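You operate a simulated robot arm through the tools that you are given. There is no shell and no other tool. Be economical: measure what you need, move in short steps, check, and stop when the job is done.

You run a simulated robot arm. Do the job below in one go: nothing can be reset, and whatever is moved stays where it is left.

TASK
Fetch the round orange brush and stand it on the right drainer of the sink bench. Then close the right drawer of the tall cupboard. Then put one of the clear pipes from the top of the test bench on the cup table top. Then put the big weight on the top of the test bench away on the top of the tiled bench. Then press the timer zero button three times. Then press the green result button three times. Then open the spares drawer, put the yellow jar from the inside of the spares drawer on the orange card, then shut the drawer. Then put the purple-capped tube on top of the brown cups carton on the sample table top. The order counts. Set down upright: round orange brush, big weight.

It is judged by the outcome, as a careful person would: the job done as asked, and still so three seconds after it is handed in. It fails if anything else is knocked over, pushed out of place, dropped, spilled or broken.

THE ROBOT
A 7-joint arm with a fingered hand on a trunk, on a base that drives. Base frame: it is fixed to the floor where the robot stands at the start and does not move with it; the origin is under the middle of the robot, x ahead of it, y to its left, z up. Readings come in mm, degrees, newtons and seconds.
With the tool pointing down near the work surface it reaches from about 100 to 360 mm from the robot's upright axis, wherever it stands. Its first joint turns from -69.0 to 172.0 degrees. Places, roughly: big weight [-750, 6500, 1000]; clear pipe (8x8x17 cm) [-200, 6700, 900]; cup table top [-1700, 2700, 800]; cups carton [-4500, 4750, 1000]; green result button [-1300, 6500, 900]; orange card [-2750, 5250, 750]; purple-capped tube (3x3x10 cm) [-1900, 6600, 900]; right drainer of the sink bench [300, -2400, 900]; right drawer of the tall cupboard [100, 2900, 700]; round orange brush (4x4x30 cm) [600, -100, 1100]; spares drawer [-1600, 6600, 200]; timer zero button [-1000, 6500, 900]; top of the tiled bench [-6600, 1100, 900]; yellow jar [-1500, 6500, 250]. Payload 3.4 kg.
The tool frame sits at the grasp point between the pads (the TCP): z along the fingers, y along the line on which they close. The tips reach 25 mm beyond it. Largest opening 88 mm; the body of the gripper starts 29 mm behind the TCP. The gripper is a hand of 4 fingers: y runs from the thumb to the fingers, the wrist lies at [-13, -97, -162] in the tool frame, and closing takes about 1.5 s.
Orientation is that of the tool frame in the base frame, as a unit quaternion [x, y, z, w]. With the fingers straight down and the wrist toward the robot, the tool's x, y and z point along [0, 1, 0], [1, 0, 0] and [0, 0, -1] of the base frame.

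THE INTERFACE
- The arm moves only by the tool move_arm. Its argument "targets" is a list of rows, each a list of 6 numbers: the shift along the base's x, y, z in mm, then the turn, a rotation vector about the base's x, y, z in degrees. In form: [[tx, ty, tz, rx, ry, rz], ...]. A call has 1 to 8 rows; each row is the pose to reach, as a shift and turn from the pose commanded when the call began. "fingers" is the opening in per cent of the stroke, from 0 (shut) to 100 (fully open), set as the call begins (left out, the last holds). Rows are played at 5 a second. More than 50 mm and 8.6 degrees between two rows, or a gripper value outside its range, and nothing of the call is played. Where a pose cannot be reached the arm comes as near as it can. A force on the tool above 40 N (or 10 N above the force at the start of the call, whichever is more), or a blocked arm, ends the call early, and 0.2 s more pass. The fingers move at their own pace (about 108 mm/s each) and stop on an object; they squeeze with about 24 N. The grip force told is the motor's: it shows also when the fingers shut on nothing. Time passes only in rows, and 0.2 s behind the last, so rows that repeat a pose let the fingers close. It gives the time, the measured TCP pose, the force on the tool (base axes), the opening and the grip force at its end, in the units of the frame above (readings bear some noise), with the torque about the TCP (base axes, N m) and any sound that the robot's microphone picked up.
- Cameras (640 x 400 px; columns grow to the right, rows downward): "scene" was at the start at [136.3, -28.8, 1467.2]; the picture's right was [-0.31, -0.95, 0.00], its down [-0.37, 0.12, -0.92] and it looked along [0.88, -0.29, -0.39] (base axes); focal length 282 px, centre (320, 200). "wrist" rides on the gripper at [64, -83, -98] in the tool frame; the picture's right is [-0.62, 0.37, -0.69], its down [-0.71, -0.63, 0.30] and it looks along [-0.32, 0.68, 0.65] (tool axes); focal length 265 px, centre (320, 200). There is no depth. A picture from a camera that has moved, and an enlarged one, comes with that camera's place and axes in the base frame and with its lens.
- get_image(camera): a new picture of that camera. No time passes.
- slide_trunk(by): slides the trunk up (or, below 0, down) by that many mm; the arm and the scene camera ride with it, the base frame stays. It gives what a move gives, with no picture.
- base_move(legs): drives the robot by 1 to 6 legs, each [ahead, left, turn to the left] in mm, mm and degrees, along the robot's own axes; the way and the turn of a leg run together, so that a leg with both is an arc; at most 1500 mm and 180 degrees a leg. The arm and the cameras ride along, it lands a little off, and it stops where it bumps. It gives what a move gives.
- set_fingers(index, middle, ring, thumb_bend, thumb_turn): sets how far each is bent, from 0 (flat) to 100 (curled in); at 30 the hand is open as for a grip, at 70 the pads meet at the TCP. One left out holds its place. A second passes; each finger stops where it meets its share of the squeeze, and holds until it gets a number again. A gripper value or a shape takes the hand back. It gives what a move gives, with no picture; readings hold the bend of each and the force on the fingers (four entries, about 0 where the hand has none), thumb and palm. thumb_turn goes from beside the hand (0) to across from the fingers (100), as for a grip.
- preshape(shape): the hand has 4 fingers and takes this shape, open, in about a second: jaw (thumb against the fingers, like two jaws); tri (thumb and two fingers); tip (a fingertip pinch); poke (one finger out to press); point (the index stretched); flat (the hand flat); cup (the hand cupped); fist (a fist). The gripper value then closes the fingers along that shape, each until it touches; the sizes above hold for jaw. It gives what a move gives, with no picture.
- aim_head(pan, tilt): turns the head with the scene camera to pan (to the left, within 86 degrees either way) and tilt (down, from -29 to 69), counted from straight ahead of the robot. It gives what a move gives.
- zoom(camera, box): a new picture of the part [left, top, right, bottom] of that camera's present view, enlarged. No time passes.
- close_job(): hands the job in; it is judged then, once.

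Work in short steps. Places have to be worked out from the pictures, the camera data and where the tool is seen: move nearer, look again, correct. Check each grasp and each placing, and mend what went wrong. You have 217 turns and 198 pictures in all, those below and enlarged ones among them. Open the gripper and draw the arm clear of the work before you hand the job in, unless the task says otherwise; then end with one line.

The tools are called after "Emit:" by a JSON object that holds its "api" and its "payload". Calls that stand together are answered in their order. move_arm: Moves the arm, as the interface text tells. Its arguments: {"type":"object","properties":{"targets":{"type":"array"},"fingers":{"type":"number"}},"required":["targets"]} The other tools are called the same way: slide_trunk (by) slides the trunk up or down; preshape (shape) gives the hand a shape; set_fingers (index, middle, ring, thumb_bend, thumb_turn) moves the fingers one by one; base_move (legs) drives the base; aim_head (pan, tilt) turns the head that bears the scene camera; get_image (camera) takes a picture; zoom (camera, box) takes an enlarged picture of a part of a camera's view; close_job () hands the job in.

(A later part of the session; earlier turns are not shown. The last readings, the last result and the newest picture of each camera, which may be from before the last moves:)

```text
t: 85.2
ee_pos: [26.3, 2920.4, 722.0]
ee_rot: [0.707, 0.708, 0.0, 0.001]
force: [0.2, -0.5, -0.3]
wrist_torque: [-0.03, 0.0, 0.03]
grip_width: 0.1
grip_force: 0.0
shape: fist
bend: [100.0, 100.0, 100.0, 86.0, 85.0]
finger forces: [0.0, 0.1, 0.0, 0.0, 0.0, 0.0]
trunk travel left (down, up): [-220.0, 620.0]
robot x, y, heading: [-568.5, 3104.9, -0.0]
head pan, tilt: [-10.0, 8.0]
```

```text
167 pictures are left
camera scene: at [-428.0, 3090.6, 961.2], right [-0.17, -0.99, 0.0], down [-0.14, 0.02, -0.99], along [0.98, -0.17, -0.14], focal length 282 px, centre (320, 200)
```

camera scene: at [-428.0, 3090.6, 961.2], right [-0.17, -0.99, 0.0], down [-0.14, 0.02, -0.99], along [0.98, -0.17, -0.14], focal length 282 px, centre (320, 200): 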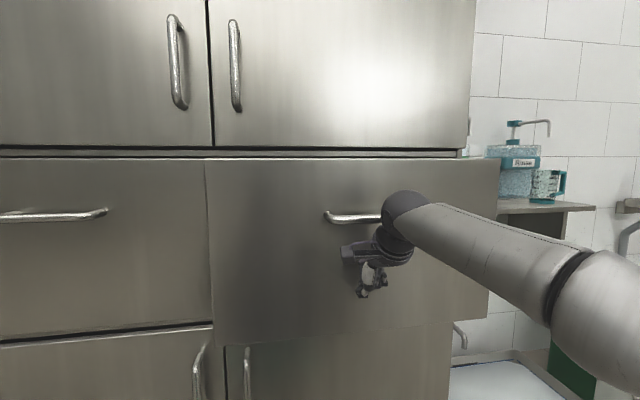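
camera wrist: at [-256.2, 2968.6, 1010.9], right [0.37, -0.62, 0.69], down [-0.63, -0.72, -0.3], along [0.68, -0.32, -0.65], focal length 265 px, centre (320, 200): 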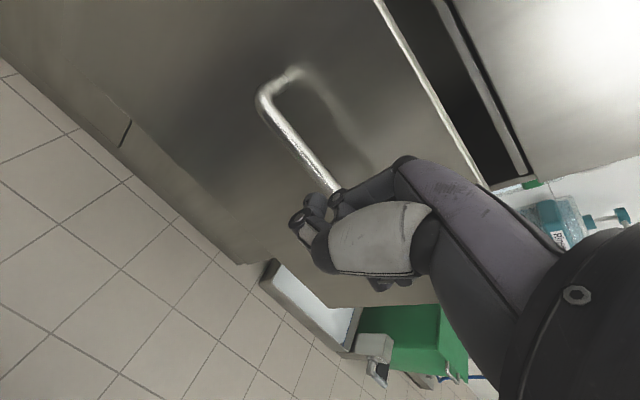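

The drawer is now at about x 50–60, so it slides easily with little force. I drive ahead 100 mm with the fist on it, then finish with the arm.

Emit:
{"api": "base_move", "payload": {"legs": [[90, 0, 0]]}}

Emit:
{"api": "move_arm", "payload": {"targets": [[10, 0, 0, 0, 0, 0], [20, 0, 0, 0, 0, 0], [30, 0, 0, 0, 0, 0], [40, 0, 0, 0, 0, 0], [50, 0, 0, 0, 0, 0]]}}

Emit:
{"api": "get_image", "payload": {"camera": "scene"}}

```text
t: 86.3
ee_pos: [115.3, 2918.8, 722.0]
ee_rot: [0.706, 0.708, 0.001, 0.001]
force: [-0.5, 0.6, -0.1]
wrist_torque: [-0.02, -0.01, 0.02]
grip_width: 0.0
grip_force: 0.0
shape: fist
bend: [100.0, 100.0, 100.0, 86.0, 85.0]
finger forces: [0.1, 0.0, 0.1, 0.0, 0.0, 0.0]
trunk travel left (down, up): [-220.0, 620.0]
robot x, y, heading: [-477.9, 3103.8, 0.2]
head pan, tilt: [-10.0, 8.0]
```

```text
t: 87.0
ee_pos: [131.5, 2918.3, 723.5]
ee_rot: [0.707, 0.708, -0.005, -0.004]
force: [-23.2, -0.2, -0.1]
wrist_torque: [-0.01, -1.15, -0.15]
grip_width: 0.0
grip_force: 0.1
shape: fist
bend: [100.0, 100.0, 100.0, 86.0, 85.0]
finger forces: [0.0, 23.2, 0.0, 0.1, 0.0, 0.1]
trunk travel left (down, up): [-220.0, 620.0]
robot x, y, heading: [-475.8, 3107.7, -0.2]
head pan, tilt: [-10.0, 8.0]
stopped in row 3: the force on the tool passed its limit at 54 N (the readings are from after the stop); the commanded pose is now the measured one
```

```text
166 pictures are left
camera scene: at [-343.5, 3090.4, 961.9], right [-0.17, -0.98, 0.0], down [-0.13, 0.02, -0.99], along [0.98, -0.17, -0.14], focal length 282 px, centre (320, 200)
```

scene: 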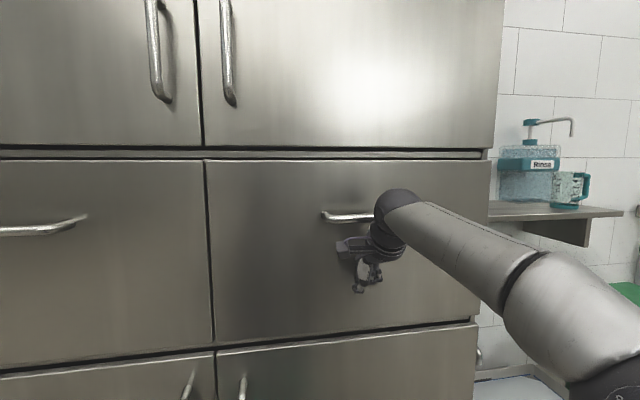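

The drawer is flush with its neighbours. I retreat, raise the trunk, turn left to face +y and look toward the test bench.

Emit:
{"api": "move_arm", "payload": {"targets": [[-40, 0, 0, 0, 0, 0], [-80, 0, 0, 0, 0, 0], [-120, 0, 0, 0, 0, 0], [-160, 0, 0, 0, 0, 0]]}}

Emit:
{"api": "base_move", "payload": {"legs": [[-120, 0, 0]]}}

Emit:
{"api": "slide_trunk", "payload": {"by": 400}}

Emit:
{"api": "get_image", "payload": {"camera": "scene"}}

Emit:
{"api": "base_move", "payload": {"legs": [[0, 0, 90]]}}

Emit:
{"api": "aim_head", "payload": {"pan": 0, "tilt": 15}}

Emit:
{"api": "get_image", "payload": {"camera": "scene"}}

```text
t: 88.0
ee_pos: [-25.9, 2917.9, 719.6]
ee_rot: [0.707, 0.707, -0.006, -0.005]
force: [0.4, -0.1, 0.3]
wrist_torque: [-0.03, -0.05, 0.0]
grip_width: 0.2
grip_force: 0.1
shape: fist
bend: [100.0, 100.0, 100.0, 86.0, 85.0]
finger forces: [0.0, 0.1, 0.0, 0.1, 0.0, 0.1]
trunk travel left (down, up): [-220.0, 620.0]
robot x, y, heading: [-475.6, 3106.9, 0.1]
head pan, tilt: [-10.0, 8.0]
```

```text
t: 89.3
ee_pos: [-149.0, 2920.0, 718.7]
ee_rot: [0.706, 0.708, -0.007, -0.005]
force: [-0.4, -0.7, 0.3]
wrist_torque: [0.03, 0.0, 0.02]
grip_width: 0.1
grip_force: 0.0
shape: fist
bend: [100.0, 100.0, 100.0, 86.0, 85.0]
finger forces: [0.1, 0.0, 0.0, 0.1, 0.1, 0.1]
trunk travel left (down, up): [-220.0, 620.0]
robot x, y, heading: [-601.0, 3105.0, 0.0]
head pan, tilt: [-10.0, 8.0]
```

```text
t: 93.1
ee_pos: [-149.5, 2918.6, 1119.1]
ee_rot: [0.707, 0.707, -0.006, -0.004]
force: [-0.2, 0.0, 0.4]
wrist_torque: [-0.02, 0.02, 0.01]
grip_width: 0.0
grip_force: 0.2
shape: fist
bend: [100.0, 100.0, 100.0, 86.0, 85.0]
finger forces: [0.0, 0.0, 0.1, 0.0, 0.0, 0.1]
trunk travel left (down, up): [-620.0, 220.0]
robot x, y, heading: [-601.2, 3107.1, 0.2]
head pan, tilt: [-10.0, 8.0]
```

```text
165 pictures are left
camera scene: at [-462.1, 3090.3, 1361.3], right [-0.17, -0.98, 0.0], down [-0.14, 0.02, -0.99], along [0.98, -0.17, -0.14], focal length 282 px, centre (320, 200)
```

scene: 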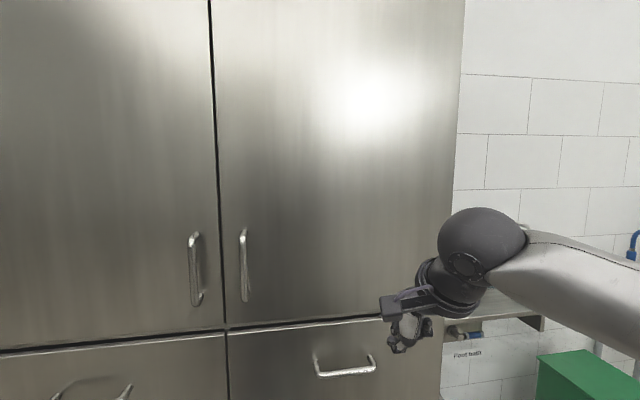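

```text
t: 97.4
ee_pos: [-415.9, 3560.0, 1119.3]
ee_rot: [-0.001, 1.0, -0.007, 0.001]
force: [-1.4, -0.5, 0.6]
wrist_torque: [0.02, -0.02, 0.01]
grip_width: 0.2
grip_force: 0.0
shape: fist
bend: [100.0, 100.0, 100.0, 86.0, 85.0]
finger forces: [0.0, 0.0, 0.1, 0.0, 0.0, 0.1]
trunk travel left (down, up): [-620.0, 220.0]
robot x, y, heading: [-599.2, 3106.2, 90.3]
head pan, tilt: [-10.0, 8.0]
```

```text
t: 98.1
ee_pos: [-414.9, 3559.3, 1119.7]
ee_rot: [-0.002, 1.0, -0.008, 0.001]
force: [-0.4, -0.7, 0.1]
wrist_torque: [0.01, 0.0, -0.02]
grip_width: 0.2
grip_force: 0.1
shape: fist
bend: [100.0, 100.0, 100.0, 86.0, 85.0]
finger forces: [0.1, 0.0, 0.1, 0.0, 0.1, 0.0]
trunk travel left (down, up): [-620.0, 220.0]
robot x, y, heading: [-600.7, 3107.4, 90.4]
head pan, tilt: [0.0, 15.0]
```

```text
164 pictures are left
camera scene: at [-603.6, 3249.9, 1349.9], right [1.0, 0.0, 0.0], down [0.0, -0.26, -0.97], along [0.0, 0.97, -0.26], focal length 282 px, centre (320, 200)
```

scene: 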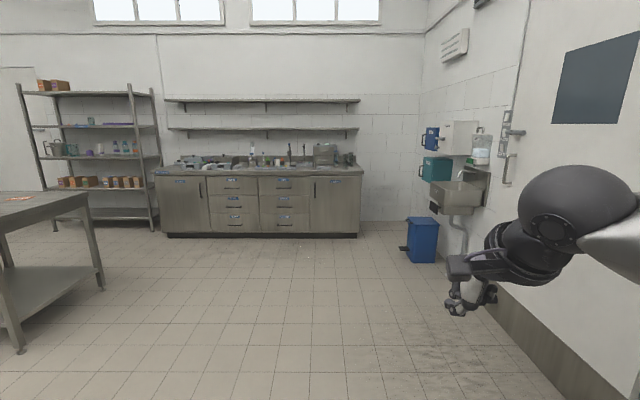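

The drawer stays closed. The test bench is ahead against the far wall, so I drive up to it.

Emit:
{"api": "base_move", "payload": {"legs": [[1300, 0, 0], [1150, -150, 0]]}}

Emit:
{"api": "preshape", "payload": {"shape": "jaw"}}

Emit:
{"api": "slide_trunk", "payload": {"by": 150}}

Emit:
{"api": "aim_head", "payload": {"pan": -5, "tilt": 28}}

Emit:
{"api": "get_image", "payload": {"camera": "scene"}}

Emit:
{"api": "aim_head", "payload": {"pan": 50, "tilt": 28}}

Emit:
{"api": "get_image", "payload": {"camera": "scene"}}

```text
t: 110.1
ee_pos: [-300.9, 6010.8, 1119.7]
ee_rot: [-0.005, 1.0, -0.008, 0.001]
force: [-0.3, -1.3, 0.3]
wrist_torque: [0.02, -0.01, -0.01]
grip_width: 0.1
grip_force: 0.1
shape: fist
bend: [100.0, 100.0, 100.0, 86.0, 85.0]
finger forces: [0.0, 0.1, 0.0, 0.0, 0.1, 0.0]
trunk travel left (down, up): [-620.0, 220.0]
robot x, y, heading: [-485.6, 5555.8, 90.6]
head pan, tilt: [0.0, 15.0]
```

```text
t: 111.0
ee_pos: [-302.0, 6011.1, 1119.3]
ee_rot: [-0.004, 1.0, -0.008, 0.001]
force: [-0.2, -0.3, -0.4]
wrist_torque: [0.01, -0.02, 0.02]
grip_width: 87.6
grip_force: 0.1
shape: jaw
bend: [30.0, 30.0, 30.0, 30.0, 97.0]
finger forces: [0.1, 0.0, 0.1, 0.1, 0.1, 0.0]
trunk travel left (down, up): [-620.0, 220.0]
robot x, y, heading: [-488.1, 5560.7, 90.3]
head pan, tilt: [0.0, 15.0]
```

```text
t: 112.8
ee_pos: [-300.7, 6011.5, 1268.7]
ee_rot: [-0.005, 1.0, -0.007, 0.001]
force: [-0.1, -1.0, 1.0]
wrist_torque: [0.02, 0.03, -0.01]
grip_width: 87.3
grip_force: 0.0
shape: jaw
bend: [30.0, 30.0, 30.0, 30.0, 97.0]
finger forces: [0.0, 0.0, 0.1, 0.0, 0.1, 0.0]
trunk travel left (down, up): [-770.0, 70.0]
robot x, y, heading: [-484.4, 5558.2, 90.6]
head pan, tilt: [0.0, 15.0]
```

```text
t: 113.5
ee_pos: [-301.6, 6011.3, 1268.8]
ee_rot: [-0.004, 1.0, -0.008, 0.001]
force: [0.9, -0.7, -0.2]
wrist_torque: [0.02, 0.0, -0.02]
grip_width: 87.8
grip_force: 0.0
shape: jaw
bend: [30.0, 30.0, 30.0, 30.0, 97.0]
finger forces: [0.0, 0.0, 0.0, 0.1, 0.1, 0.1]
trunk travel left (down, up): [-770.0, 70.0]
robot x, y, heading: [-487.0, 5557.9, 90.5]
head pan, tilt: [-5.0, 28.0]
```

```text
163 pictures are left
camera scene: at [-480.5, 5698.3, 1478.9], right [1.0, -0.08, 0.0], down [-0.04, -0.47, -0.88], along [0.07, 0.88, -0.47], focal length 282 px, centre (320, 200)
```

scene: 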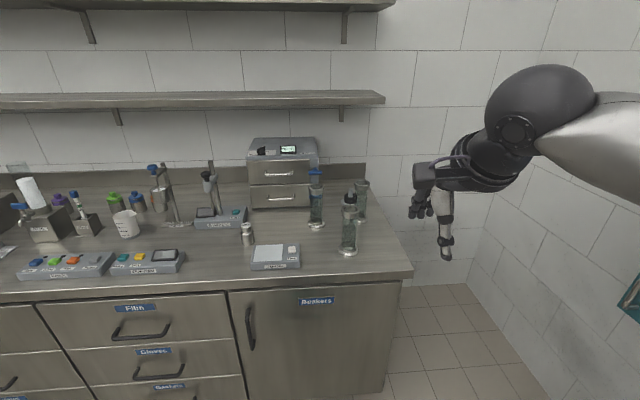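

```text
t: 114.8
ee_pos: [-301.9, 6010.9, 1268.7]
ee_rot: [-0.005, 1.0, -0.007, 0.002]
force: [0.3, 0.0, 0.6]
wrist_torque: [-0.03, 0.01, 0.01]
grip_width: 87.5
grip_force: 0.1
shape: jaw
bend: [30.0, 30.0, 30.0, 30.0, 97.0]
finger forces: [0.0, 0.0, 0.0, 0.0, 0.1, 0.1]
trunk travel left (down, up): [-770.0, 70.0]
robot x, y, heading: [-483.6, 5559.9, 90.4]
head pan, tilt: [50.0, 28.0]
```

```text
162 pictures are left
camera scene: at [-558.0, 5665.6, 1478.9], right [0.64, 0.77, 0.0], down [0.36, -0.3, -0.88], along [-0.68, 0.56, -0.47], focal length 282 px, centre (320, 200)
```

scene: 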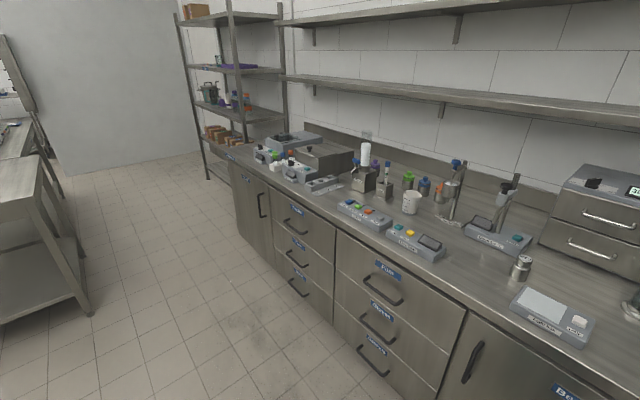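

Let me zoom on the right part of the bench (pipes, weight) and the middle (button boxes).

Emit:
{"api": "zoom", "payload": {"camera": "scene", "box": [300, 130, 480, 280]}}

Emit:
{"api": "aim_head", "payload": {"pan": -5, "tilt": 28}}

Emit:
{"api": "zoom", "payload": {"camera": "scene", "box": [200, 130, 420, 290]}}

Emit:
{"api": "get_image", "payload": {"camera": "wrist"}}

```text
2.67 times, centred on (390, 205) of scene
camera zoom: at [-558.0, 5665.6, 1478.9], right [0.64, 0.77, 0.0], down [0.36, -0.3, -0.88], along [-0.68, 0.56, -0.47], focal length 752 px, centre (133, 187)
```

zoom: 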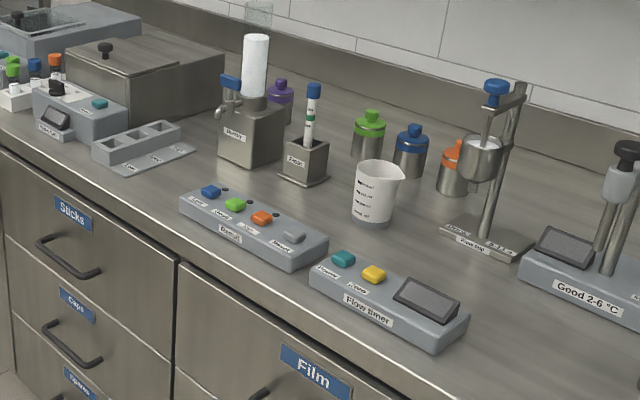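

```text
t: 116.0
ee_pos: [-300.5, 6011.7, 1268.2]
ee_rot: [-0.005, 1.0, -0.008, 0.001]
force: [1.2, 0.2, -1.1]
wrist_torque: [0.04, 0.02, 0.01]
grip_width: 87.7
grip_force: 0.0
shape: jaw
bend: [30.0, 30.0, 30.0, 30.0, 97.0]
finger forces: [0.0, 0.0, 0.0, 0.0, 0.0, 0.0]
trunk travel left (down, up): [-770.0, 70.0]
robot x, y, heading: [-491.4, 5557.1, 90.5]
head pan, tilt: [-5.0, 28.0]
```

```text
2.50 times, centred on (310, 210) of scene
camera zoom: at [-480.6, 5698.3, 1478.9], right [1.0, -0.08, 0.0], down [-0.04, -0.47, -0.88], along [0.07, 0.88, -0.47], focal length 705 px, centre (345, 175)
```

zoom: 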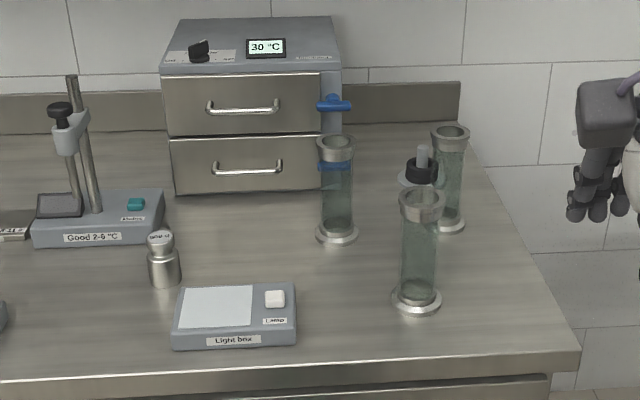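

```text
159 pictures are left
camera wrist: at [-365.0, 5927.3, 1368.1], right [0.62, 0.38, 0.69], down [0.72, -0.63, -0.29], along [0.32, 0.68, -0.66], focal length 265 px, centre (320, 200)
```

wrist: 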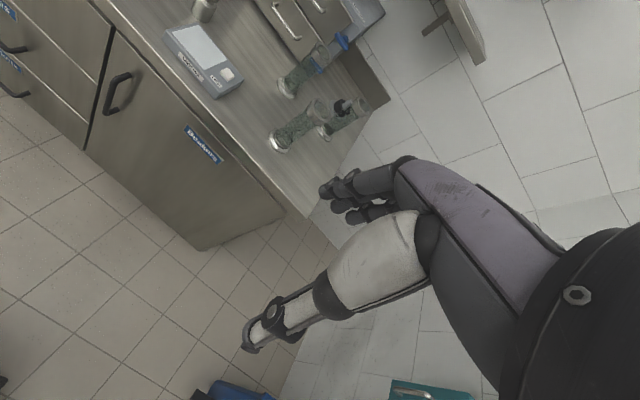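

Three clear pipes stand at the right end of the bench, the front one at about (-330, 6428). I move nearer and look closer.

Emit:
{"api": "base_move", "payload": {"legs": [[200, 0, -0.5]]}}

Emit:
{"api": "aim_head", "payload": {"pan": -8, "tilt": 38}}

Emit:
{"api": "get_image", "payload": {"camera": "scene"}}

Emit:
{"api": "get_image", "payload": {"camera": "wrist"}}

```text
t: 117.6
ee_pos: [-297.5, 6209.4, 1269.7]
ee_rot: [0.001, 1.0, -0.009, 0.001]
force: [-0.7, 0.2, -0.3]
wrist_torque: [-0.03, 0.03, 0.0]
grip_width: 87.6
grip_force: 0.1
shape: jaw
bend: [30.0, 30.0, 30.0, 30.0, 97.0]
finger forces: [0.0, 0.0, 0.0, 0.0, 0.0, 0.1]
trunk travel left (down, up): [-770.0, 70.0]
robot x, y, heading: [-488.8, 5756.6, 89.5]
head pan, tilt: [-5.0, 28.0]
```

```text
t: 118.3
ee_pos: [-296.2, 6208.4, 1269.2]
ee_rot: [0.002, 1.0, -0.007, 0.0]
force: [0.1, 0.0, -0.2]
wrist_torque: [-0.01, 0.02, 0.01]
grip_width: 87.6
grip_force: 0.0
shape: jaw
bend: [30.0, 30.0, 30.0, 30.0, 97.0]
finger forces: [0.1, 0.0, 0.1, 0.0, 0.0, 0.0]
trunk travel left (down, up): [-770.0, 70.0]
robot x, y, heading: [-491.3, 5755.0, 89.5]
head pan, tilt: [-8.0, 38.0]
```

```text
158 pictures are left
camera scene: at [-475.2, 5892.5, 1463.4], right [0.99, -0.14, 0.0], down [-0.09, -0.61, -0.79], along [0.11, 0.78, -0.62], focal length 282 px, centre (320, 200)
```

scene: 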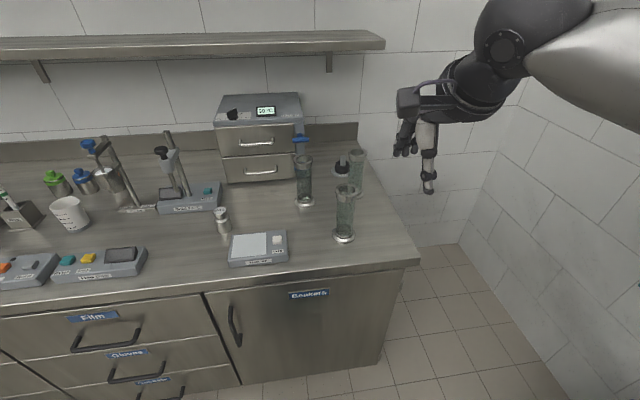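

```text
157 pictures are left
camera wrist: at [-361.2, 6125.6, 1368.2], right [0.62, 0.38, 0.69], down [0.71, -0.64, -0.29], along [0.33, 0.67, -0.66], focal length 265 px, centre (320, 200)
```

wrist: 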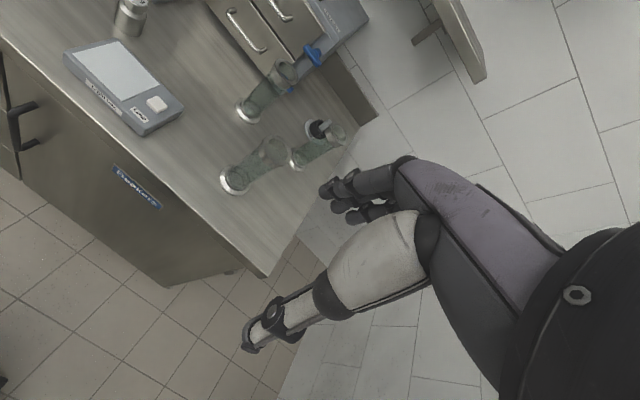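

Emit:
{"api": "zoom", "payload": {"camera": "scene", "box": [270, 125, 400, 255]}}

Emit:
{"api": "zoom", "payload": {"camera": "wrist", "box": [200, 60, 360, 210]}}

```text
3.08 times, centred on (335, 190) of scene
camera zoom: at [-475.2, 5892.5, 1463.4], right [0.99, -0.14, 0.0], down [-0.09, -0.61, -0.79], along [0.11, 0.78, -0.62], focal length 868 px, centre (274, 231)
```

zoom: 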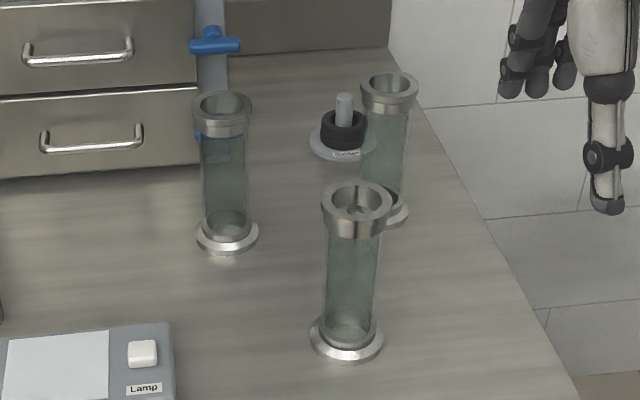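

```text
2.67 times, centred on (280, 135) of wrist
camera zoom: at [-361.2, 6125.6, 1368.2], right [0.62, 0.38, 0.69], down [0.71, -0.64, -0.29], along [0.33, 0.67, -0.66], focal length 708 px, centre (427, 373)
```

zoom: 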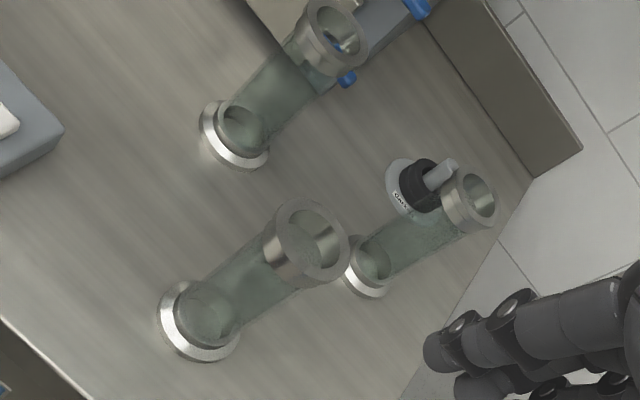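

The front pipe stands at about (-316, 6482), base z≈858, top ≈1025, collar ≈63 mm wide. I drive in a bit and bring the open hand above it.

Emit:
{"api": "base_move", "payload": {"legs": [[150, 0, 0.5]]}}

Emit:
{"api": "move_arm", "payload": {"targets": [[-5, 40, -20, 0, 0, 0], [-10, 80, -50, 0, 0, 0], [-15, 115, -90, 0, 0, 0], [-18, 122, -120, 0, 0, 0]], "fingers": 100}}

Emit:
{"api": "get_image", "payload": {"camera": "wrist"}}

Emit:
{"api": "get_image", "payload": {"camera": "scene"}}

```text
t: 119.7
ee_pos: [-301.4, 6360.3, 1269.1]
ee_rot: [-0.003, 1.0, -0.007, 0.001]
force: [-0.6, 0.1, -0.7]
wrist_torque: [0.01, -0.03, -0.03]
grip_width: 87.7
grip_force: 0.0
shape: jaw
bend: [30.0, 30.0, 30.0, 30.0, 97.0]
finger forces: [0.1, 0.0, 0.0, 0.0, 0.0, 0.0]
trunk travel left (down, up): [-770.0, 70.0]
robot x, y, heading: [-486.3, 5907.3, 90.5]
head pan, tilt: [-8.0, 38.0]
```

```text
refused: row 2 steps farther than a row can; nothing moved
```

```text
154 pictures are left
camera wrist: at [-365.4, 6275.9, 1368.2], right [0.62, 0.38, 0.69], down [0.72, -0.63, -0.29], along [0.32, 0.68, -0.66], focal length 265 px, centre (320, 200)
```

wrist: 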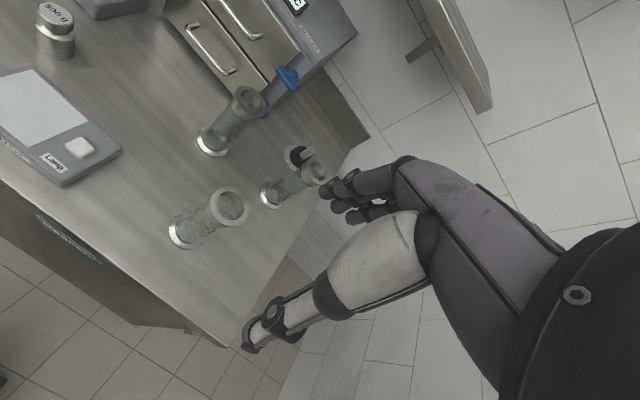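

```text
153 pictures are left
camera scene: at [-477.0, 6041.8, 1463.3], right [0.99, -0.13, 0.0], down [-0.08, -0.61, -0.79], along [0.1, 0.78, -0.62], focal length 282 px, centre (320, 200)
```

scene: 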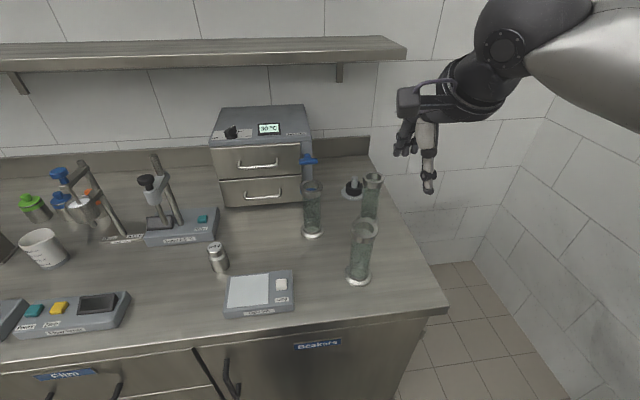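

Both views agree: pipe at (-319, 6480), top z≈1020. I send the approach again in smaller rows.

Emit:
{"api": "move_arm", "payload": {"targets": [[-5, 35, -15, 0, 0, 0], [-9, 65, -45, 0, 0, 0], [-13, 95, -75, 0, 0, 0], [-18, 120, -110, 0, 0, 0], [-18, 120, -150, 0, 0, 0]], "fingers": 100}}

Emit:
{"api": "get_image", "payload": {"camera": "wrist"}}

Emit:
{"api": "get_image", "payload": {"camera": "scene"}}

```text
t: 120.9
ee_pos: [-319.3, 6481.7, 1121.1]
ee_rot: [-0.003, 1.0, -0.009, 0.001]
force: [0.1, -0.2, -0.7]
wrist_torque: [-0.01, -0.01, -0.01]
grip_width: 87.7
grip_force: 0.0
shape: jaw
bend: [30.0, 30.0, 30.0, 30.0, 97.0]
finger forces: [0.0, 0.0, 0.0, 0.0, 0.0, 0.1]
trunk travel left (down, up): [-770.0, 70.0]
robot x, y, heading: [-489.9, 5901.5, 90.3]
head pan, tilt: [-8.0, 38.0]
```

```text
152 pictures are left
camera wrist: at [-383.0, 6395.4, 1219.5], right [0.62, 0.38, 0.69], down [0.72, -0.63, -0.29], along [0.32, 0.68, -0.66], focal length 265 px, centre (320, 200)
```

wrist: 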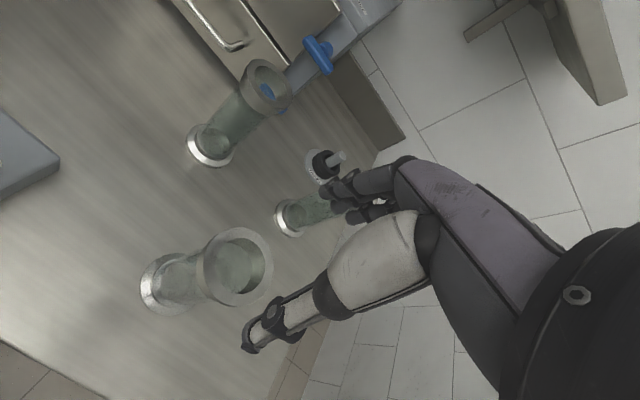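

```text
151 pictures are left
camera scene: at [-477.2, 6041.5, 1463.4], right [0.99, -0.13, 0.0], down [-0.08, -0.61, -0.79], along [0.1, 0.78, -0.62], focal length 282 px, centre (320, 200)
```

scene: 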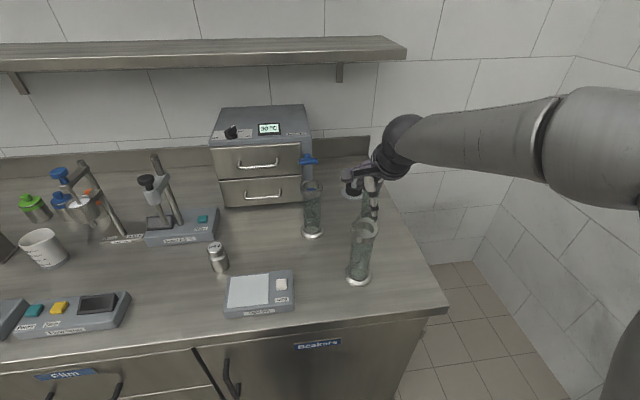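

The collar is within 3 mm of the tool line. I correct the 1° tilt and descend around the collar.

Emit:
{"api": "move_arm", "payload": {"targets": [[0, 3, -35, 1.0, 0, 0], [0, 3, -70, 1.0, 0, 0], [0, 3, -100, 1.0, 0, 0], [0, 3, -113, 1.0, 0, 0]]}}

Emit:
{"api": "get_image", "payload": {"camera": "wrist"}}

```text
t: 121.9
ee_pos: [-320.3, 6482.4, 1006.2]
ee_rot: [-0.003, 1.0, 0.002, 0.0]
force: [0.0, 0.3, -0.2]
wrist_torque: [0.02, 0.02, -0.01]
grip_width: 87.6
grip_force: 0.1
shape: jaw
bend: [30.0, 30.0, 30.0, 30.0, 97.0]
finger forces: [0.1, 0.0, 0.0, 0.1, 0.1, 0.1]
trunk travel left (down, up): [-770.0, 70.0]
robot x, y, heading: [-487.7, 5904.9, 90.4]
head pan, tilt: [-8.0, 38.0]
```

```text
150 pictures are left
camera wrist: at [-383.8, 6396.7, 1103.3], right [0.62, 0.37, 0.69], down [0.72, -0.62, -0.31], along [0.32, 0.69, -0.65], focal length 265 px, centre (320, 200)
```

wrist: 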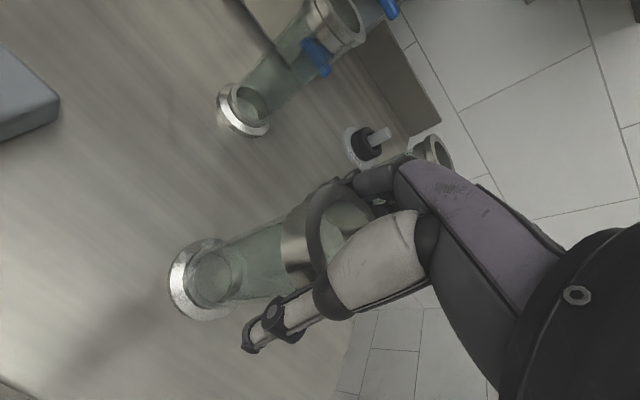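

The collar lies between thumb and fingers. I close the hand.

Emit:
{"api": "move_arm", "payload": {"targets": [[0, 0, 0, 0, 0, 0], [0, 0, 0, 0, 0, 0], [0, 0, 0, 0, 0, 0], [0, 0, 0, 0, 0, 0], [0, 0, 0, 0, 0, 0], [0, 0, 0, 0, 0, 0], [0, 0, 0, 0, 0, 0], [0, 0, 0, 0, 0, 0]], "fingers": 0}}

Emit:
{"api": "get_image", "payload": {"camera": "wrist"}}

```text
t: 123.7
ee_pos: [-319.4, 6482.0, 1005.3]
ee_rot: [-0.004, 1.0, 0.001, 0.001]
force: [1.7, -0.4, 0.6]
wrist_torque: [-0.01, -0.02, -0.01]
grip_width: 46.7
grip_force: 23.8
shape: jaw
bend: [74.0, 42.0, 42.0, 70.0, 100.0]
finger forces: [12.4, 6.5, 2.5, 0.0, 22.1, 0.0]
trunk travel left (down, up): [-770.0, 70.0]
robot x, y, heading: [-487.1, 5903.5, 90.4]
head pan, tilt: [-8.0, 38.0]
```

```text
149 pictures are left
camera wrist: at [-383.7, 6396.8, 1103.3], right [0.62, 0.37, 0.69], down [0.72, -0.62, -0.31], along [0.32, 0.69, -0.65], focal length 265 px, centre (320, 200)
```

wrist: 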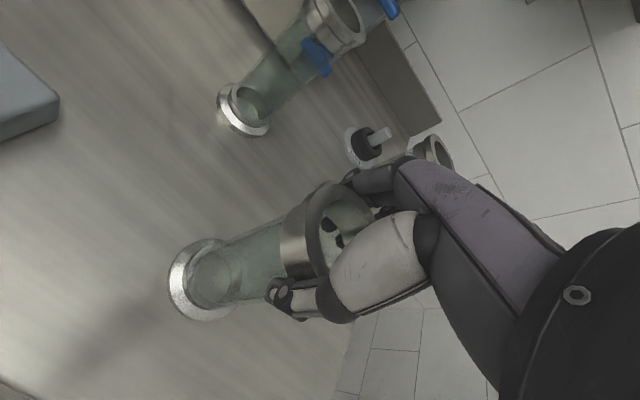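

It is held with firm forces. I lift the pipe 100 mm and check.

Emit:
{"api": "move_arm", "payload": {"targets": [[0, 0, 15, 0, 0, 0], [0, 0, 40, 0, 0, 0], [0, 0, 70, 0, 0, 0], [0, 0, 110, 0, 0, 0], [0, 0, 150, 0, 0, 0]]}}

Emit:
{"api": "get_image", "payload": {"camera": "wrist"}}

Emit:
{"api": "get_image", "payload": {"camera": "scene"}}

```text
t: 124.9
ee_pos: [-318.5, 6482.8, 1156.6]
ee_rot: [-0.004, 1.0, 0.001, 0.001]
force: [0.1, 0.9, -3.3]
wrist_torque: [0.01, -0.02, 0.0]
grip_width: 46.2
grip_force: 23.4
shape: jaw
bend: [74.0, 42.0, 42.0, 70.0, 100.0]
finger forces: [12.6, 6.6, 2.7, 0.0, 21.9, 0.0]
trunk travel left (down, up): [-770.0, 70.0]
robot x, y, heading: [-483.3, 5906.3, 90.5]
head pan, tilt: [-8.0, 38.0]
```

```text
148 pictures are left
camera wrist: at [-381.7, 6396.3, 1253.6], right [0.62, 0.37, 0.69], down [0.72, -0.62, -0.3], along [0.32, 0.69, -0.65], focal length 265 px, centre (320, 200)
```

wrist: 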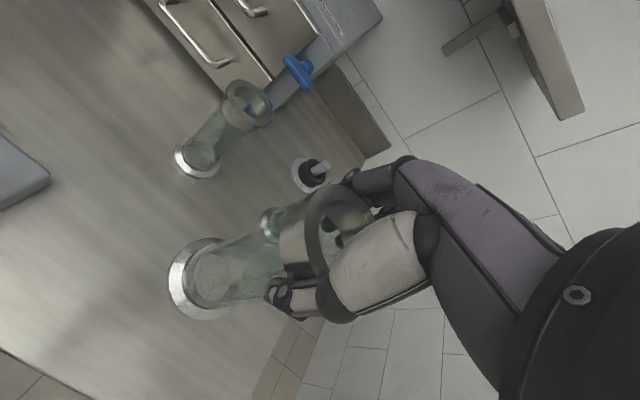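

```text
147 pictures are left
camera scene: at [-477.0, 6041.2, 1463.3], right [0.99, -0.13, 0.0], down [-0.08, -0.61, -0.79], along [0.1, 0.78, -0.62], focal length 282 px, centre (320, 200)
```

scene: 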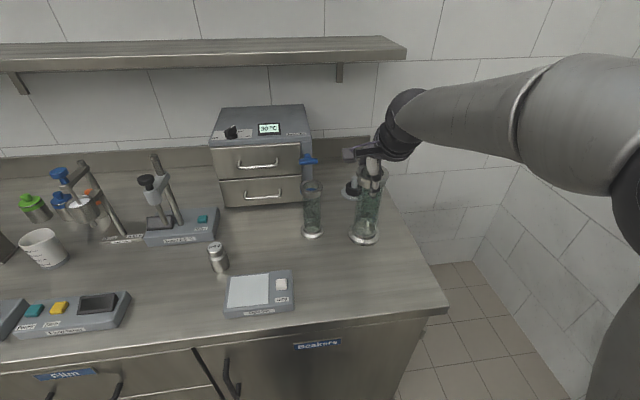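

The pipe is held upright. I back off, turn to face -x and move down to the cup table's right side, looking first.

Emit:
{"api": "base_move", "payload": {"legs": [[-800, -150, 0], [0, 0, 89.5]]}}

Emit:
{"api": "aim_head", "payload": {"pan": 40, "tilt": 15}}

Emit:
{"api": "get_image", "payload": {"camera": "scene"}}

```text
t: 133.0
ee_pos: [-908.6, 5282.0, 1154.9]
ee_rot: [-0.704, 0.71, 0.001, 0.0]
force: [0.5, 0.5, -3.9]
wrist_torque: [-0.01, -0.03, 0.01]
grip_width: 45.8
grip_force: 24.4
shape: jaw
bend: [74.0, 42.0, 43.0, 70.0, 100.0]
finger forces: [12.2, 6.4, 2.9, 0.0, 21.5, 0.0]
trunk travel left (down, up): [-770.0, 70.0]
robot x, y, heading: [-334.7, 5105.0, 179.8]
head pan, tilt: [-8.0, 38.0]
```

```text
t: 134.2
ee_pos: [-910.4, 5282.7, 1155.4]
ee_rot: [-0.704, 0.71, 0.001, -0.001]
force: [-0.8, -0.7, -2.8]
wrist_torque: [-0.02, 0.01, 0.02]
grip_width: 46.0
grip_force: 24.2
shape: jaw
bend: [74.0, 42.0, 43.0, 70.0, 100.0]
finger forces: [12.3, 6.4, 2.9, 0.1, 21.5, 0.0]
trunk travel left (down, up): [-770.0, 70.0]
robot x, y, heading: [-335.0, 5102.9, 179.3]
head pan, tilt: [40.0, 15.0]
```

```text
146 pictures are left
camera scene: at [-459.8, 5045.0, 1499.8], right [-0.63, 0.77, 0.0], down [0.2, 0.16, -0.97], along [-0.75, -0.61, -0.26], focal length 282 px, centre (320, 200)
```

scene: 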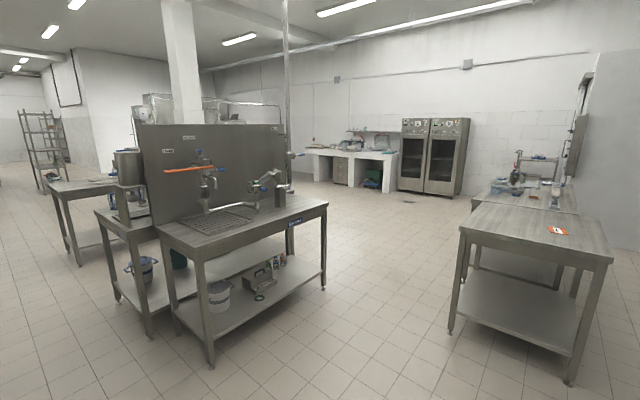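

I see two tables back to back with a partition. I zoom to read the labels.

Emit:
{"api": "zoom", "payload": {"camera": "scene", "box": [90, 110, 340, 270]}}

Emit:
{"api": "zoom", "payload": {"camera": "scene", "box": [430, 140, 640, 300]}}

```text
2.50 times, centred on (215, 190) of scene
camera zoom: at [-459.8, 5045.0, 1499.8], right [-0.63, 0.77, 0.0], down [0.2, 0.16, -0.97], along [-0.75, -0.61, -0.26], focal length 705 px, centre (582, 225)
```

zoom: 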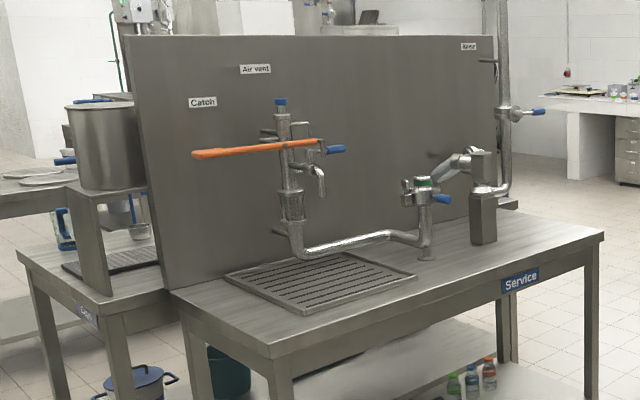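

```text
2.50 times, centred on (535, 220) of scene
camera zoom: at [-459.8, 5045.0, 1499.8], right [-0.63, 0.77, 0.0], down [0.2, 0.16, -0.97], along [-0.75, -0.61, -0.26], focal length 705 px, centre (-218, 150)
```

zoom: 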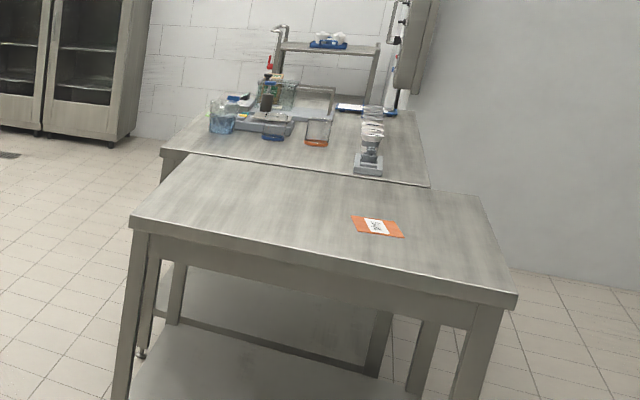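

The cup table is the one beyond the partition. I turn to face -y and drive along the aisle to view it.

Emit:
{"api": "base_move", "payload": {"legs": [[0, 0, 90], [1300, 0, 0], [1000, 0, 0]]}}

Emit:
{"api": "slide_trunk", "payload": {"by": 70}}

Emit:
{"api": "aim_head", "payload": {"pan": -70, "tilt": 25}}

Emit:
{"api": "get_image", "payload": {"camera": "scene"}}

```text
t: 149.4
ee_pos: [-560.8, 2215.7, 1155.0]
ee_rot: [1.0, -0.006, -0.001, 0.001]
force: [-0.2, 0.9, -3.5]
wrist_torque: [-0.02, -0.03, 0.04]
grip_width: 45.7
grip_force: 23.9
shape: jaw
bend: [74.0, 42.0, 44.0, 71.0, 100.0]
finger forces: [12.2, 6.2, 3.1, 0.0, 21.3, 0.0]
trunk travel left (down, up): [-770.0, 70.0]
robot x, y, heading: [-379.5, 2790.9, -91.0]
head pan, tilt: [40.0, 15.0]
```

```text
t: 150.4
ee_pos: [-561.1, 2215.9, 1225.9]
ee_rot: [1.0, -0.006, -0.001, 0.002]
force: [0.0, -0.3, -3.1]
wrist_torque: [-0.01, -0.03, -0.01]
grip_width: 45.7
grip_force: 24.3
shape: jaw
bend: [74.0, 42.0, 44.0, 71.0, 100.0]
finger forces: [12.1, 6.3, 3.2, 0.0, 21.4, 0.0]
trunk travel left (down, up): [-840.0, 0.0]
robot x, y, heading: [-380.1, 2792.1, -90.7]
head pan, tilt: [40.0, 15.0]
```

```text
t: 152.3
ee_pos: [-561.1, 2216.4, 1224.9]
ee_rot: [1.0, -0.007, 0.0, 0.001]
force: [0.1, -0.4, -3.9]
wrist_torque: [0.02, -0.01, 0.01]
grip_width: 45.8
grip_force: 24.0
shape: jaw
bend: [74.0, 42.0, 44.0, 71.0, 100.0]
finger forces: [12.1, 6.4, 3.3, 0.0, 21.3, 0.0]
trunk travel left (down, up): [-840.0, 0.0]
robot x, y, heading: [-379.8, 2787.9, -90.7]
head pan, tilt: [-70.0, 25.0]
```

```text
143 pictures are left
camera scene: at [-469.8, 2708.9, 1553.6], right [-0.33, 0.94, 0.0], down [0.4, 0.14, -0.91], along [-0.86, -0.3, -0.42], focal length 282 px, centre (320, 200)
```

scene: 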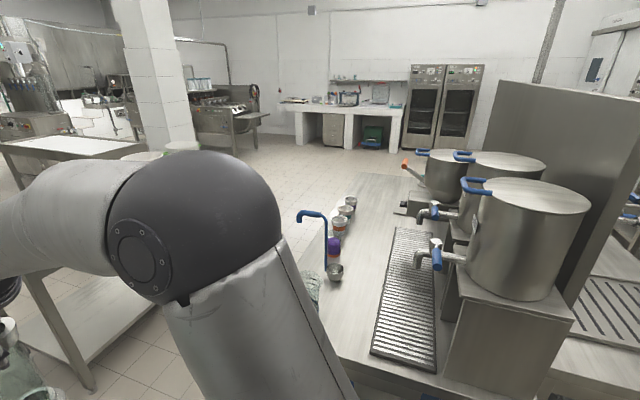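

Cups stand along the south edge, with urns and a drip tray to the north. I move further ahead and look at the +x end of the table for free space.

Emit:
{"api": "base_move", "payload": {"legs": [[480, 60, 0.7]]}}

Emit:
{"api": "aim_head", "payload": {"pan": -86, "tilt": 38}}

Emit:
{"api": "get_image", "payload": {"camera": "scene"}}

```text
t: 155.2
ee_pos: [-502.7, 1739.9, 1225.5]
ee_rot: [1.0, -0.002, 0.0, 0.0]
force: [-0.1, 0.0, -3.8]
wrist_torque: [0.01, -0.01, 0.01]
grip_width: 45.7
grip_force: 24.1
shape: jaw
bend: [74.0, 42.0, 44.0, 71.0, 100.0]
finger forces: [12.2, 6.3, 3.2, 0.0, 21.4, 0.0]
trunk travel left (down, up): [-840.0, 0.0]
robot x, y, heading: [-325.3, 2317.4, -90.2]
head pan, tilt: [-70.0, 25.0]
```

```text
t: 156.0
ee_pos: [-501.9, 1739.9, 1224.3]
ee_rot: [1.0, -0.003, -0.001, 0.0]
force: [0.2, 0.5, -3.0]
wrist_torque: [0.02, 0.0, -0.01]
grip_width: 45.4
grip_force: 24.7
shape: jaw
bend: [74.0, 42.0, 44.0, 71.0, 100.0]
finger forces: [12.2, 6.3, 3.3, 0.0, 21.4, 0.0]
trunk travel left (down, up): [-840.0, 0.0]
robot x, y, heading: [-323.6, 2315.7, -90.3]
head pan, tilt: [-85.9, 38.0]
```

```text
142 pictures are left
camera scene: at [-414.4, 2259.3, 1533.3], right [-0.06, 1.0, 0.0], down [0.61, 0.04, -0.79], along [-0.79, -0.05, -0.62], focal length 282 px, centre (320, 200)
```

scene: 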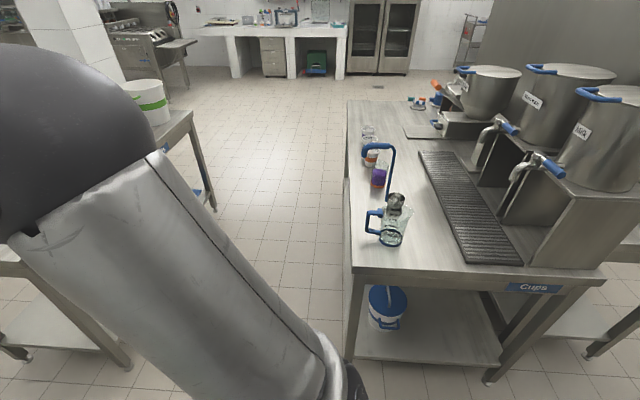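

There is a free gap between the jug and the drip tray at about (-1110, 2615). I turn right to face the table end and drive in.

Emit:
{"api": "base_move", "payload": {"legs": [[0, 0, -89.7]]}}

Emit:
{"api": "base_move", "payload": {"legs": [[0, -120, 0], [120, 0, 0]]}}

Emit:
{"api": "aim_head", "payload": {"pan": 0, "tilt": 40}}

Emit:
{"api": "get_image", "payload": {"camera": "scene"}}

Emit:
{"api": "get_image", "payload": {"camera": "wrist"}}

```text
t: 160.2
ee_pos: [-903.2, 2485.0, 1225.0]
ee_rot: [0.71, -0.704, -0.002, 0.0]
force: [0.0, -0.4, -1.8]
wrist_torque: [0.02, 0.0, -0.01]
grip_width: 45.1
grip_force: 24.0
shape: jaw
bend: [74.0, 42.0, 44.0, 71.0, 100.0]
finger forces: [12.1, 6.1, 3.4, 0.0, 21.2, 0.0]
trunk travel left (down, up): [-840.0, 0.0]
robot x, y, heading: [-323.8, 2314.8, -179.9]
head pan, tilt: [-85.9, 38.0]
```

```text
t: 162.2
ee_pos: [-1020.8, 2605.1, 1225.6]
ee_rot: [0.708, -0.706, -0.001, 0.0]
force: [-0.2, 0.3, -3.6]
wrist_torque: [-0.02, 0.0, -0.01]
grip_width: 45.2
grip_force: 24.1
shape: jaw
bend: [74.0, 42.0, 44.0, 71.0, 100.0]
finger forces: [12.1, 6.1, 3.6, 0.1, 21.2, 0.0]
trunk travel left (down, up): [-840.0, 0.0]
robot x, y, heading: [-443.6, 2433.6, -179.9]
head pan, tilt: [-85.9, 38.0]
```

```text
t: 163.8
ee_pos: [-1022.2, 2605.9, 1226.5]
ee_rot: [0.708, -0.706, -0.001, 0.0]
force: [-0.1, 0.3, -4.0]
wrist_torque: [0.0, -0.01, -0.01]
grip_width: 45.0
grip_force: 24.2
shape: jaw
bend: [74.0, 42.0, 44.0, 71.0, 100.0]
finger forces: [12.0, 6.2, 3.8, 0.0, 21.2, 0.0]
trunk travel left (down, up): [-840.0, 0.0]
robot x, y, heading: [-445.3, 2436.3, -179.8]
head pan, tilt: [0.0, 40.0]
```

```text
141 pictures are left
camera scene: at [-583.1, 2434.7, 1530.3], right [0.0, 1.0, 0.0], down [0.64, 0.0, -0.77], along [-0.77, 0.0, -0.64], focal length 282 px, centre (320, 200)
```

scene: 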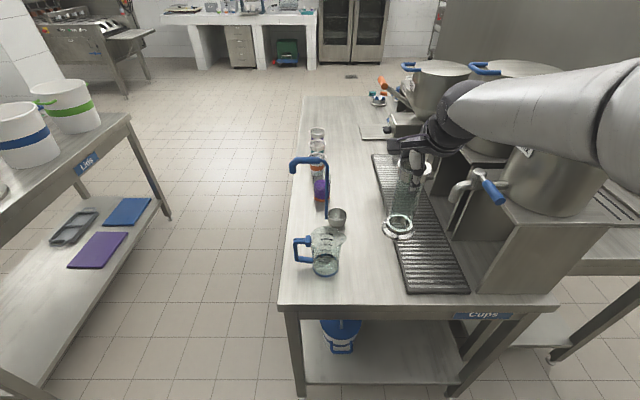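

```text
140 pictures are left
camera wrist: at [-938.3, 2539.7, 1322.7], right [-0.37, 0.62, 0.69], down [0.63, 0.72, -0.3], along [-0.69, 0.32, -0.65], focal length 265 px, centre (320, 200)
```

wrist: 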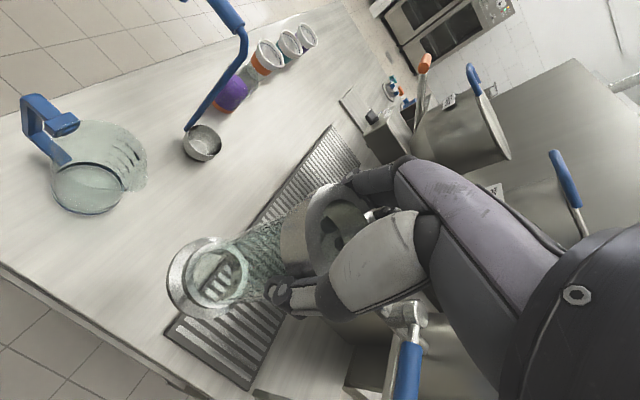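

The gap centre is at about (-1105, 2597). I drive ahead, shift slightly and lower with the trunk.

Emit:
{"api": "base_move", "payload": {"legs": [[82, 8, 0]]}}

Emit:
{"api": "slide_trunk", "payload": {"by": -210}}

Emit:
{"api": "get_image", "payload": {"camera": "scene"}}

Emit:
{"api": "get_image", "payload": {"camera": "wrist"}}

```text
t: 164.9
ee_pos: [-1103.3, 2597.3, 1225.0]
ee_rot: [0.709, -0.706, -0.002, 0.0]
force: [-0.4, -0.1, -4.2]
wrist_torque: [-0.02, 0.0, -0.02]
grip_width: 45.0
grip_force: 24.4
shape: jaw
bend: [74.0, 42.0, 44.0, 71.0, 100.0]
finger forces: [12.1, 6.1, 3.6, 0.0, 21.2, 0.0]
trunk travel left (down, up): [-840.0, 0.0]
robot x, y, heading: [-525.0, 2429.6, -179.8]
head pan, tilt: [0.0, 40.0]
```

```text
t: 167.2
ee_pos: [-1103.9, 2597.4, 1014.7]
ee_rot: [0.708, -0.706, -0.003, 0.001]
force: [-0.8, -0.1, -3.5]
wrist_torque: [-0.01, 0.0, 0.01]
grip_width: 45.0
grip_force: 24.0
shape: jaw
bend: [74.0, 42.0, 44.0, 71.0, 100.0]
finger forces: [12.1, 6.2, 3.6, 0.0, 21.2, 0.0]
trunk travel left (down, up): [-630.0, 210.0]
robot x, y, heading: [-527.7, 2427.5, -179.5]
head pan, tilt: [0.0, 40.0]
```

```text
139 pictures are left
camera scene: at [-664.1, 2426.4, 1320.3], right [0.0, 1.0, 0.0], down [0.64, 0.0, -0.77], along [-0.77, 0.0, -0.64], focal length 282 px, centre (320, 200)
```

scene: 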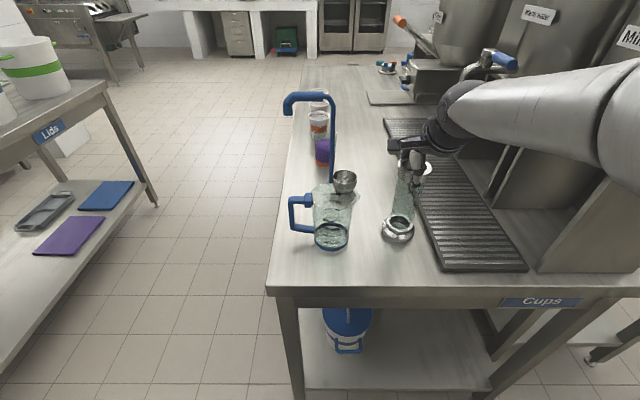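

```text
138 pictures are left
camera wrist: at [-1019.3, 2531.4, 1112.9], right [-0.37, 0.62, 0.69], down [0.63, 0.72, -0.3], along [-0.69, 0.32, -0.65], focal length 265 px, centre (320, 200)
```

wrist: 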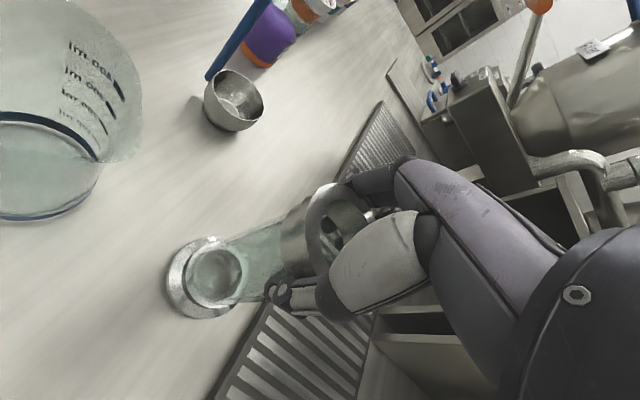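

The pipe has good clearance on both sides. I lower with the arm toward contact.

Emit:
{"api": "move_arm", "payload": {"targets": [[0, 0, -15, 0, 0, 0], [0, 0, -30, 0, 0, 0], [0, 0, -38, 0, 0, 0], [0, 0, -42, 0, 0, 0], [0, 0, -46, 0, 0, 0], [0, 0, -50, 0, 0, 0]]}}

Emit:
{"api": "zoom", "payload": {"camera": "scene", "box": [330, 160, 470, 280]}}

```text
t: 167.8
ee_pos: [-1105.5, 2598.4, 1000.0]
ee_rot: [0.707, -0.707, -0.014, 0.014]
force: [4.6, 0.5, 22.0]
wrist_torque: [-0.02, -0.21, 0.03]
grip_width: 46.1
grip_force: 23.6
shape: jaw
bend: [74.0, 42.0, 45.0, 72.0, 100.0]
finger forces: [13.1, 7.1, 4.5, 0.0, 26.7, 0.1]
trunk travel left (down, up): [-630.0, 210.0]
robot x, y, heading: [-526.3, 2427.9, -180.1]
head pan, tilt: [0.0, 40.0]
stopped in row 3: the force on the tool passed its limit at 41 N (the readings are from after the stop); the commanded pose is now the measured one
```

```text
3.33 times, centred on (400, 220) of scene
camera zoom: at [-659.4, 2425.6, 1321.0], right [0.0, 1.0, 0.0], down [0.64, 0.0, -0.77], along [-0.77, 0.0, -0.64], focal length 940 px, centre (53, 133)
```

zoom: 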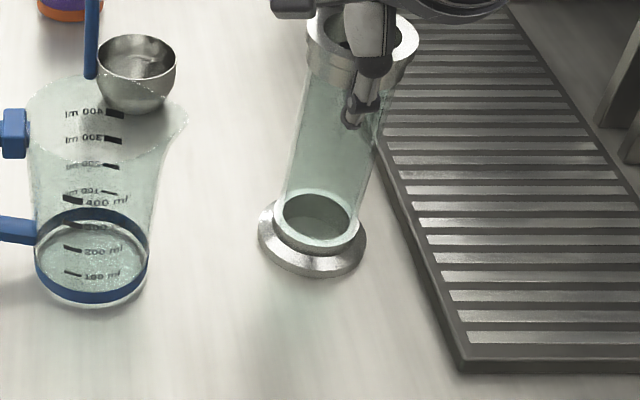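

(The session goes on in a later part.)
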